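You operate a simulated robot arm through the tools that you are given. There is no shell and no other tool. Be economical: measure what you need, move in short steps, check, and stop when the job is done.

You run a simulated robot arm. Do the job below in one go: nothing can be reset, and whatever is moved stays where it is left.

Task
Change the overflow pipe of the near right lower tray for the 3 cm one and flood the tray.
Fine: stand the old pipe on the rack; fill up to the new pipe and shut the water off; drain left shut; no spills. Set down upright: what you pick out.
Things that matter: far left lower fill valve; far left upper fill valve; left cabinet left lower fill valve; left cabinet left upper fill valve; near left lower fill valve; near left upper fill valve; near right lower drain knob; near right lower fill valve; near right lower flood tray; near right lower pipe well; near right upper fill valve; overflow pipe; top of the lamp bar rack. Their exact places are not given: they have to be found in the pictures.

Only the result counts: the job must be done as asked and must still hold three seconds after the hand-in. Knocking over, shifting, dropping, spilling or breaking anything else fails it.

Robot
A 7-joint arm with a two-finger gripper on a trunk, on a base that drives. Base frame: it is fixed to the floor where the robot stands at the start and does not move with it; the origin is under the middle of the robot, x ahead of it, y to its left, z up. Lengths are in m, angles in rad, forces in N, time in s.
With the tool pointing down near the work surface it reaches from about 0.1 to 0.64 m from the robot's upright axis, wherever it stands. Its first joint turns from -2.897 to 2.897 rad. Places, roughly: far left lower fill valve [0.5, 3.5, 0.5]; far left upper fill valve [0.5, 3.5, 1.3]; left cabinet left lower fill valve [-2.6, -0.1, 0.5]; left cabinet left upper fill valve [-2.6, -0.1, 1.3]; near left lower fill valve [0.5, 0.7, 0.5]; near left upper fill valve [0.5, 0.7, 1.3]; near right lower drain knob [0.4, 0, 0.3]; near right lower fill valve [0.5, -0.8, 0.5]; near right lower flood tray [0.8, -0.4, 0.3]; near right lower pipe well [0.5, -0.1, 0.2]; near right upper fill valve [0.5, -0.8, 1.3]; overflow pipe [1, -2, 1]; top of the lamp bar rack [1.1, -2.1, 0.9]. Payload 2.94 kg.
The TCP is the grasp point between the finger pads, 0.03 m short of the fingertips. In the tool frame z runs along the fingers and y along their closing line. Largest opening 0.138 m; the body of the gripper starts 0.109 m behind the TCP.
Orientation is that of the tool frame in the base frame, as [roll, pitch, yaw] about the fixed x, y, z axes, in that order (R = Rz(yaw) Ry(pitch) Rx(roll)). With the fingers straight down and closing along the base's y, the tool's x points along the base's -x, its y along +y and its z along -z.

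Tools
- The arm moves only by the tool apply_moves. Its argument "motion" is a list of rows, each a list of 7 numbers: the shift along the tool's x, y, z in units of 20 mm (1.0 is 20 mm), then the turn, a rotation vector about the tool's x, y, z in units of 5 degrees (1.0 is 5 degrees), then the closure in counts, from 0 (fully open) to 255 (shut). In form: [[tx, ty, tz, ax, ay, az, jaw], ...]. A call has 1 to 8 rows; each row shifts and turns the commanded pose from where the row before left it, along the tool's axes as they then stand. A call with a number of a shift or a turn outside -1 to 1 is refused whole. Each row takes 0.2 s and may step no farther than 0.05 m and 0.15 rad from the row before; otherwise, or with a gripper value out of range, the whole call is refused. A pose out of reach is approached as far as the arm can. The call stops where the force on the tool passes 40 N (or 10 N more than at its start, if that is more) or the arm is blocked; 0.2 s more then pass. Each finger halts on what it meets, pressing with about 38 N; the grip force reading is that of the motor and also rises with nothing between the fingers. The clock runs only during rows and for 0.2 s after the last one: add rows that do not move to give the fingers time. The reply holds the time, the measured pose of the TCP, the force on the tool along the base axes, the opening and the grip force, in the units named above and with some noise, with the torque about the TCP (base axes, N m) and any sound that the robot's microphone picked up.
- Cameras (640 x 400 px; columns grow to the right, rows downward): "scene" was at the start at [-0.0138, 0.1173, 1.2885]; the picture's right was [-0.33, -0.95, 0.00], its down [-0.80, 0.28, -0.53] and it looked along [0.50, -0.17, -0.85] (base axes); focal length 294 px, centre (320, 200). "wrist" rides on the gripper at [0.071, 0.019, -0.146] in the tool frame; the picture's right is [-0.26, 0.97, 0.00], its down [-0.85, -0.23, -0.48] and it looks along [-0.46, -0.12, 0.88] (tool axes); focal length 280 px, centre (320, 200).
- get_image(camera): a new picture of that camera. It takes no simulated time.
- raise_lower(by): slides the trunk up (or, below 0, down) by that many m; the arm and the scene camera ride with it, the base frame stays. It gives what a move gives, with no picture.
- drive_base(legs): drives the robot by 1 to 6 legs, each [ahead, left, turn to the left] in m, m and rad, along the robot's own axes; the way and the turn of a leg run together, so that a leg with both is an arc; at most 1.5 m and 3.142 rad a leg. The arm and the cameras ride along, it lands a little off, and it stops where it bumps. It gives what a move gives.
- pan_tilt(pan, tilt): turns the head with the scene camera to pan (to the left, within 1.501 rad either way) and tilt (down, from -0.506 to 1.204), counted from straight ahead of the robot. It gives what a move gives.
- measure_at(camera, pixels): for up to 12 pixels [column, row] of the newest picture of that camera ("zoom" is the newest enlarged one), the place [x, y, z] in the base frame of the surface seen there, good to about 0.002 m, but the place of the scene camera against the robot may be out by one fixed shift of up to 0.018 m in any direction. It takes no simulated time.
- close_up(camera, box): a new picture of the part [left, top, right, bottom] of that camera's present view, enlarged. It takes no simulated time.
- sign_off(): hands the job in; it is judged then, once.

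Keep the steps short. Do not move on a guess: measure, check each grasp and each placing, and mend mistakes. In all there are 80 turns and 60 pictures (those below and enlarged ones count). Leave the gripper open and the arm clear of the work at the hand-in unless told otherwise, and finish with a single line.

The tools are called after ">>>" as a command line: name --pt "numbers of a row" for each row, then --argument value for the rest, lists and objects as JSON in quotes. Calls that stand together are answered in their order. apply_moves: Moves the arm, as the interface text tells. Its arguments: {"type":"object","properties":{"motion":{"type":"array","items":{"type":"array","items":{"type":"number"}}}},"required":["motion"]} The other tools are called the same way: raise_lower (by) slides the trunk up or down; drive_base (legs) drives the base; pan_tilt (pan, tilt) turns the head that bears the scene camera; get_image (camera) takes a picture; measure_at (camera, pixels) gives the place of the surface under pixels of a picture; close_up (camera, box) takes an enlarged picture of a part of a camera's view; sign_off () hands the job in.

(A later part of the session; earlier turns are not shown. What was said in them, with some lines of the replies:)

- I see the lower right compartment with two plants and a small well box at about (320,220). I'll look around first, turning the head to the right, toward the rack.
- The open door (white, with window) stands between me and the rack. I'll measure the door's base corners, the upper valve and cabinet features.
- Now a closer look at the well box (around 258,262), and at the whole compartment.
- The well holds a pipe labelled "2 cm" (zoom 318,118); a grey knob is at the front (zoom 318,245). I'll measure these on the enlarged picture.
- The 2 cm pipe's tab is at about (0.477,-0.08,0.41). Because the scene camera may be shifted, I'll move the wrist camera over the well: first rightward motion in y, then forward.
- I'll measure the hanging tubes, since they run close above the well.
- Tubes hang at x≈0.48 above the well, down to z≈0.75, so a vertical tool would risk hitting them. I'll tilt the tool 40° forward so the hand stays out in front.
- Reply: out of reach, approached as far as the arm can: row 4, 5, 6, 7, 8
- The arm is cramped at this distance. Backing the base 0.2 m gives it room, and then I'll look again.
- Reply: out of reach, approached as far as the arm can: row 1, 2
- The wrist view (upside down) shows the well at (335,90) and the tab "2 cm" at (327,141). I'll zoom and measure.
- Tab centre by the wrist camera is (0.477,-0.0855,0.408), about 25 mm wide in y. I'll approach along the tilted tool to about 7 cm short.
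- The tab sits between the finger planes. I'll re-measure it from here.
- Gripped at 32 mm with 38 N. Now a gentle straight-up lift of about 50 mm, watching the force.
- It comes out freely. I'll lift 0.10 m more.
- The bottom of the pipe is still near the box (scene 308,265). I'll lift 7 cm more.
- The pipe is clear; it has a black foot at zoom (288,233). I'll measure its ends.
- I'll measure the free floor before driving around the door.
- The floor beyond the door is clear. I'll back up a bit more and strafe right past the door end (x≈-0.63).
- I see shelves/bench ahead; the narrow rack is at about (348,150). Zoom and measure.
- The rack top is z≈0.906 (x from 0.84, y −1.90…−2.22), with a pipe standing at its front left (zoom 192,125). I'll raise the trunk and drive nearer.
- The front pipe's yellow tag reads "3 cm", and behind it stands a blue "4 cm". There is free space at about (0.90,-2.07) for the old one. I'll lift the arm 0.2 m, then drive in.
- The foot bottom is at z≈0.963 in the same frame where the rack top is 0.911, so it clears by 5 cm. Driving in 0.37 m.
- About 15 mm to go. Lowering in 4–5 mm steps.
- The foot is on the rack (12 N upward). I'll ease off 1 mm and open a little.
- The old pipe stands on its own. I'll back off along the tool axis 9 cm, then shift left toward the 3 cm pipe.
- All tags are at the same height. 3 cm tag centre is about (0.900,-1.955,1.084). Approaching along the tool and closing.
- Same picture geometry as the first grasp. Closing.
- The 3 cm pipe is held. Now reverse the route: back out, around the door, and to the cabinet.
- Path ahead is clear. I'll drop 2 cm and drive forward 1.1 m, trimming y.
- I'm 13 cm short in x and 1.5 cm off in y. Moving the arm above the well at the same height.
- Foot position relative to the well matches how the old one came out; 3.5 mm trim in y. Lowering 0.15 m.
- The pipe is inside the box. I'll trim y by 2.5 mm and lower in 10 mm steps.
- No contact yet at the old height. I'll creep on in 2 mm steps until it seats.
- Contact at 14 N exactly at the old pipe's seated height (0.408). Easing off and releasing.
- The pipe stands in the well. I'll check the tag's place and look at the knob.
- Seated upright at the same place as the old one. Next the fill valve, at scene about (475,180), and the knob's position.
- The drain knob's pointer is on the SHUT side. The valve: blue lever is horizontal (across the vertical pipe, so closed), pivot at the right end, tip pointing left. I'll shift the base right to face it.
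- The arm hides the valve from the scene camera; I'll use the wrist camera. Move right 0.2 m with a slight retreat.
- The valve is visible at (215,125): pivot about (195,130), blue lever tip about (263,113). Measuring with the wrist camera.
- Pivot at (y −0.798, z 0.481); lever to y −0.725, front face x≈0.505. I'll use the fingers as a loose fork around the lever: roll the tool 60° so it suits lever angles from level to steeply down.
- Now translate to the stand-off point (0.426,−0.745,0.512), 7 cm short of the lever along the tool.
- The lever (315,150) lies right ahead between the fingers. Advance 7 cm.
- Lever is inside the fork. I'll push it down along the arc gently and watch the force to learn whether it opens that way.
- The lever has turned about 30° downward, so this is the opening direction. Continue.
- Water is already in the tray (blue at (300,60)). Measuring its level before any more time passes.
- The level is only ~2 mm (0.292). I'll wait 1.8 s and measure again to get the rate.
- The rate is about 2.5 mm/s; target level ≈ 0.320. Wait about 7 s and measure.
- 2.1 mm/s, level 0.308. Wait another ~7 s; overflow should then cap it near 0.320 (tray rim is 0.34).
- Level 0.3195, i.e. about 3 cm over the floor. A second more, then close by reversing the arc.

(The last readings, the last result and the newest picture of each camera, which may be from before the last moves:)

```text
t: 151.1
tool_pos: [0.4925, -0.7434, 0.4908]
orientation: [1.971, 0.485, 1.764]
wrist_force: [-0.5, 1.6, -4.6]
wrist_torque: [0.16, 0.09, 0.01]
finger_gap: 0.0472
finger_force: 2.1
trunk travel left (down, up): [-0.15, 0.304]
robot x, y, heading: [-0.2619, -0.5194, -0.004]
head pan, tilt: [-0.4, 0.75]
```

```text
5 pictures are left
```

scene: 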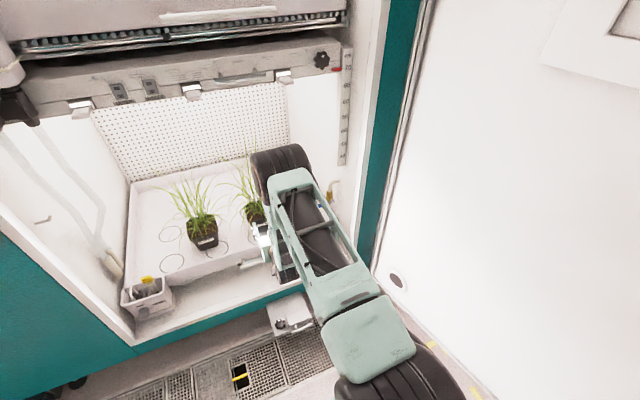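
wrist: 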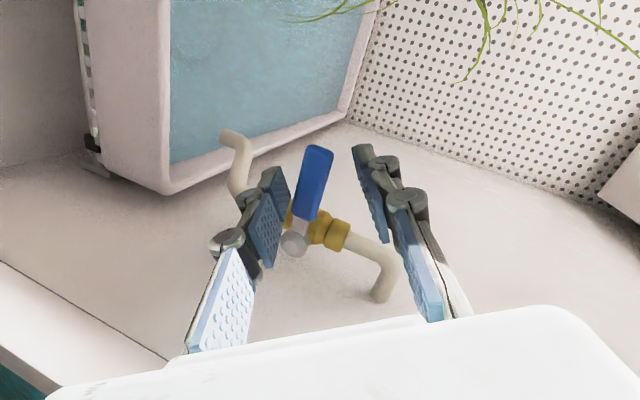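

The lever looks as at the start (tip (318,147), pivot (293,243)) with a stop force felt. I'll verify by measuring the lever and the water.

>>> measure_at --camera "wrist" --pixels '[[293, 243], [303, 210], [311, 180], [318, 155], [250, 60], [220, 100], [290, 90], [180, 20]]'

>>> apply_moves --pt "-0.06 0.08 -0.04 0 0 0 172" --pt "0 0 0 0 0 0 172" --pt "0.1 -0.2 0.08 0 0 0 172" --pt "0.18 -0.35 0.12 0 0 0 172" --pt "0 0 0 0 0 0 172"

```text
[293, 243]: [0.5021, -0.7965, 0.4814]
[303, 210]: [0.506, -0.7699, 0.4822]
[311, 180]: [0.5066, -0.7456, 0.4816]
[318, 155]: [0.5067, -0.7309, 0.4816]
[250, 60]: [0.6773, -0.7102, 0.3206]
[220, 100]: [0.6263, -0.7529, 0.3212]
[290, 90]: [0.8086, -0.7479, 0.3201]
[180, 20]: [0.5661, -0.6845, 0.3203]
```

```text
t: 152.3
tool_pos: [0.4918, -0.7466, 0.4819]
orientation: [1.969, 0.489, 1.762]
wrist_force: [0.7, 0.2, 0.5]
wrist_torque: [0.0, 0.08, 0.01]
finger_gap: 0.0455
finger_force: 0.2
trunk travel left (down, up): [-0.15, 0.304]
robot x, y, heading: [-0.2632, -0.5175, -0.008]
head pan, tilt: [-0.4, 0.75]
```

Lever level (z 0.482 along its length), water at 0.3205. Backing the fork out along the tool axis.

>>> apply_moves --pt "0 0.1 0 0 0 0 172" --pt "0 0 -1 0 0 0 172" --pt "0 0 -1 0 0 0 172" --pt "0 0 -1 0 0 0 172" --pt "0 0 -1 0 0 0 172" --pt "0.5 0 -1 0 0 0 172" --pt "0.5 0 -1 0 0 0 172" --pt "0.5 0 -1 0 0 0 172"

>>> drive_base --legs '[[-0.25, 0, 0]]'

>>> apply_moves --pt "0.3 0 -0.5 0 0 0 60" --pt "0 0 0 0 0 0 0" --pt "0 0 0 0 0 0 0" --pt "0 0 0 0 0 0 0" --pt "0 0 0 0 0 0 0"

>>> pan_tilt --pan 0.1 --tilt 0.7

>>> get_image --camera "scene"

```text
t: 154.1
tool_pos: [0.3556, -0.7194, 0.5156]
orientation: [1.971, 0.489, 1.764]
wrist_force: [-0.1, 0.8, 0.4]
wrist_torque: [0.02, -0.02, 0.01]
finger_gap: 0.0448
finger_force: 0.0
trunk travel left (down, up): [-0.15, 0.304]
robot x, y, heading: [-0.2587, -0.5167, -0.004]
head pan, tilt: [-0.4, 0.75]
```

```text
t: 155.9
tool_pos: [0.1158, -0.7187, 0.5155]
orientation: [1.971, 0.488, 1.764]
wrist_force: [0.3, -1.1, 0.1]
wrist_torque: [-0.01, 0.01, -0.01]
finger_gap: 0.0451
finger_force: 0.1
trunk travel left (down, up): [-0.15, 0.304]
robot x, y, heading: [-0.5039, -0.5165, -0.003]
head pan, tilt: [-0.4, 0.75]
```

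```text
t: 157.1
tool_pos: [0.1054, -0.7138, 0.5148]
orientation: [1.971, 0.488, 1.764]
wrist_force: [0.3, -0.4, -0.6]
wrist_torque: [-0.01, 0.0, -0.03]
finger_gap: 0.1379
finger_force: 0.0
trunk travel left (down, up): [-0.15, 0.304]
robot x, y, heading: [-0.5036, -0.5112, -0.001]
head pan, tilt: [-0.4, 0.75]
```

```text
t: 158.0
tool_pos: [0.1049, -0.7134, 0.5154]
orientation: [1.969, 0.487, 1.765]
wrist_force: [0.9, -0.3, -0.5]
wrist_torque: [0.03, -0.05, -0.01]
finger_gap: 0.1381
finger_force: 0.0
trunk travel left (down, up): [-0.15, 0.304]
robot x, y, heading: [-0.5042, -0.5204, -0.007]
head pan, tilt: [0.099, 0.7]
```

```text
4 pictures are left
```

scene: 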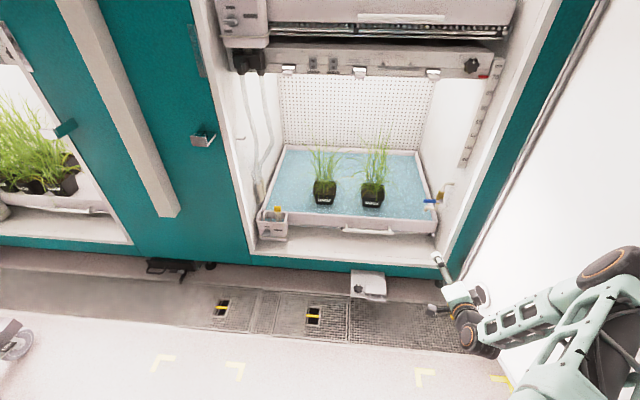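

The tray is flooded, with no water outside it. I'll check that the level holds, and look closely at the well, pipe, knob and valve.

>>> measure_at --camera "scene" --pixels '[[300, 190], [345, 170], [410, 200], [350, 210], [300, 243]]'

>>> close_up --camera "scene" --box '[245, 195, 300, 250]'

>>> close_up --camera "scene" --box '[410, 170, 470, 230]'

>>> apply_moves --pt "0 0 0 0 0 0 0" --pt "0 0 0 0 0 0 0" --pt "0 0 0 0 0 0 0" --pt "0 0 0 0 0 0 0" --pt "0 0 0 0 0 0 0" --pt "0 0 0 0 0 0 0" --pt "0 0 0 0 0 0 0" --pt "0 0 0 0 0 0 0"

>>> get_image --camera "scene"

>>> measure_at --camera "scene" --pixels '[[300, 190], [345, 170], [410, 200], [350, 210], [300, 180]]'

```text
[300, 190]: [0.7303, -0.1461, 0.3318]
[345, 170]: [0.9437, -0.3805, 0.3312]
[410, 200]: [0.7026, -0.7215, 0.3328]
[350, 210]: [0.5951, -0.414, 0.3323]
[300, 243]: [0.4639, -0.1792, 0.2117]
```

```text
7.27 times, centred on (272, 222) of scene
```

zoom: 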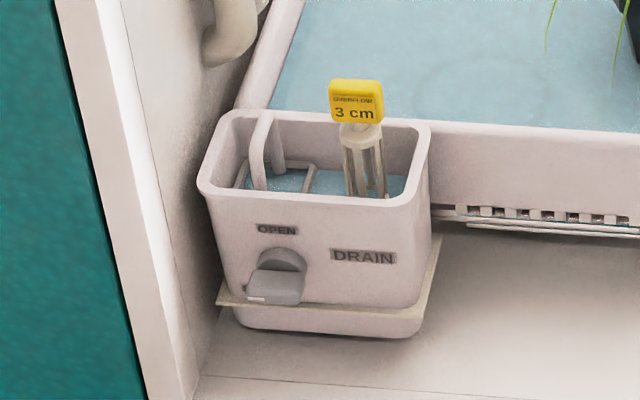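

```text
6.67 times, centred on (440, 200) of scene
```

zoom: 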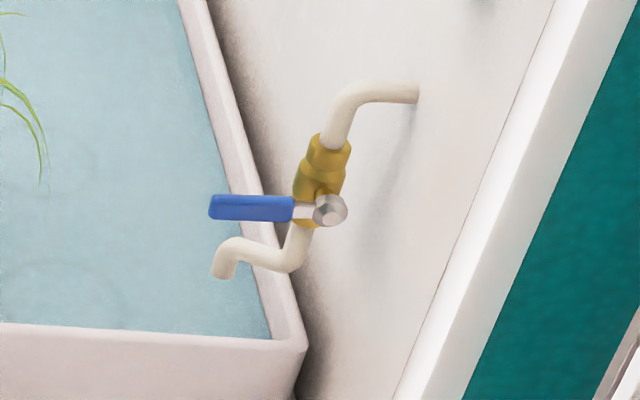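

```text
t: 159.8
tool_pos: [0.1036, -0.7133, 0.5153]
orientation: [1.971, 0.486, 1.766]
wrist_force: [-0.1, 0.0, 0.0]
wrist_torque: [0.0, -0.02, 0.0]
finger_gap: 0.1381
finger_force: 0.1
trunk travel left (down, up): [-0.15, 0.304]
robot x, y, heading: [-0.5056, -0.5181, -0.005]
head pan, tilt: [0.099, 0.7]
```

```text
1 pictures are left
```

scene: 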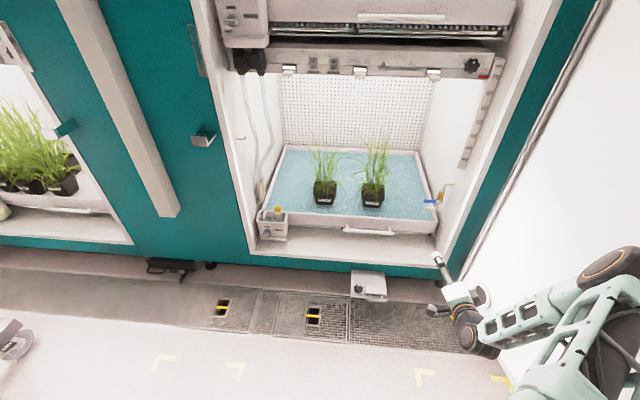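

```text
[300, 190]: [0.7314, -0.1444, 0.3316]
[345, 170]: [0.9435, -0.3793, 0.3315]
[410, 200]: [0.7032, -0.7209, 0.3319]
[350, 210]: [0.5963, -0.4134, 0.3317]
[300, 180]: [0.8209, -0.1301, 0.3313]
```

The level is 0.332 over a floor of 0.3016, so 3 cm, and it is holding. The valve lever is across the pipe, the drain knob is unmoved at SHUT, and the pipe is upright. The gripper is open and clear, so I'm handing in.

>>> sign_off

```text
The job is handed in.
```

The 3 cm pipe is seated in the near right lower tray, the old 2 cm pipe stands on the rack, the tray is flooded to 3 cm, and the fill valve and drain are shut with no spill seen.
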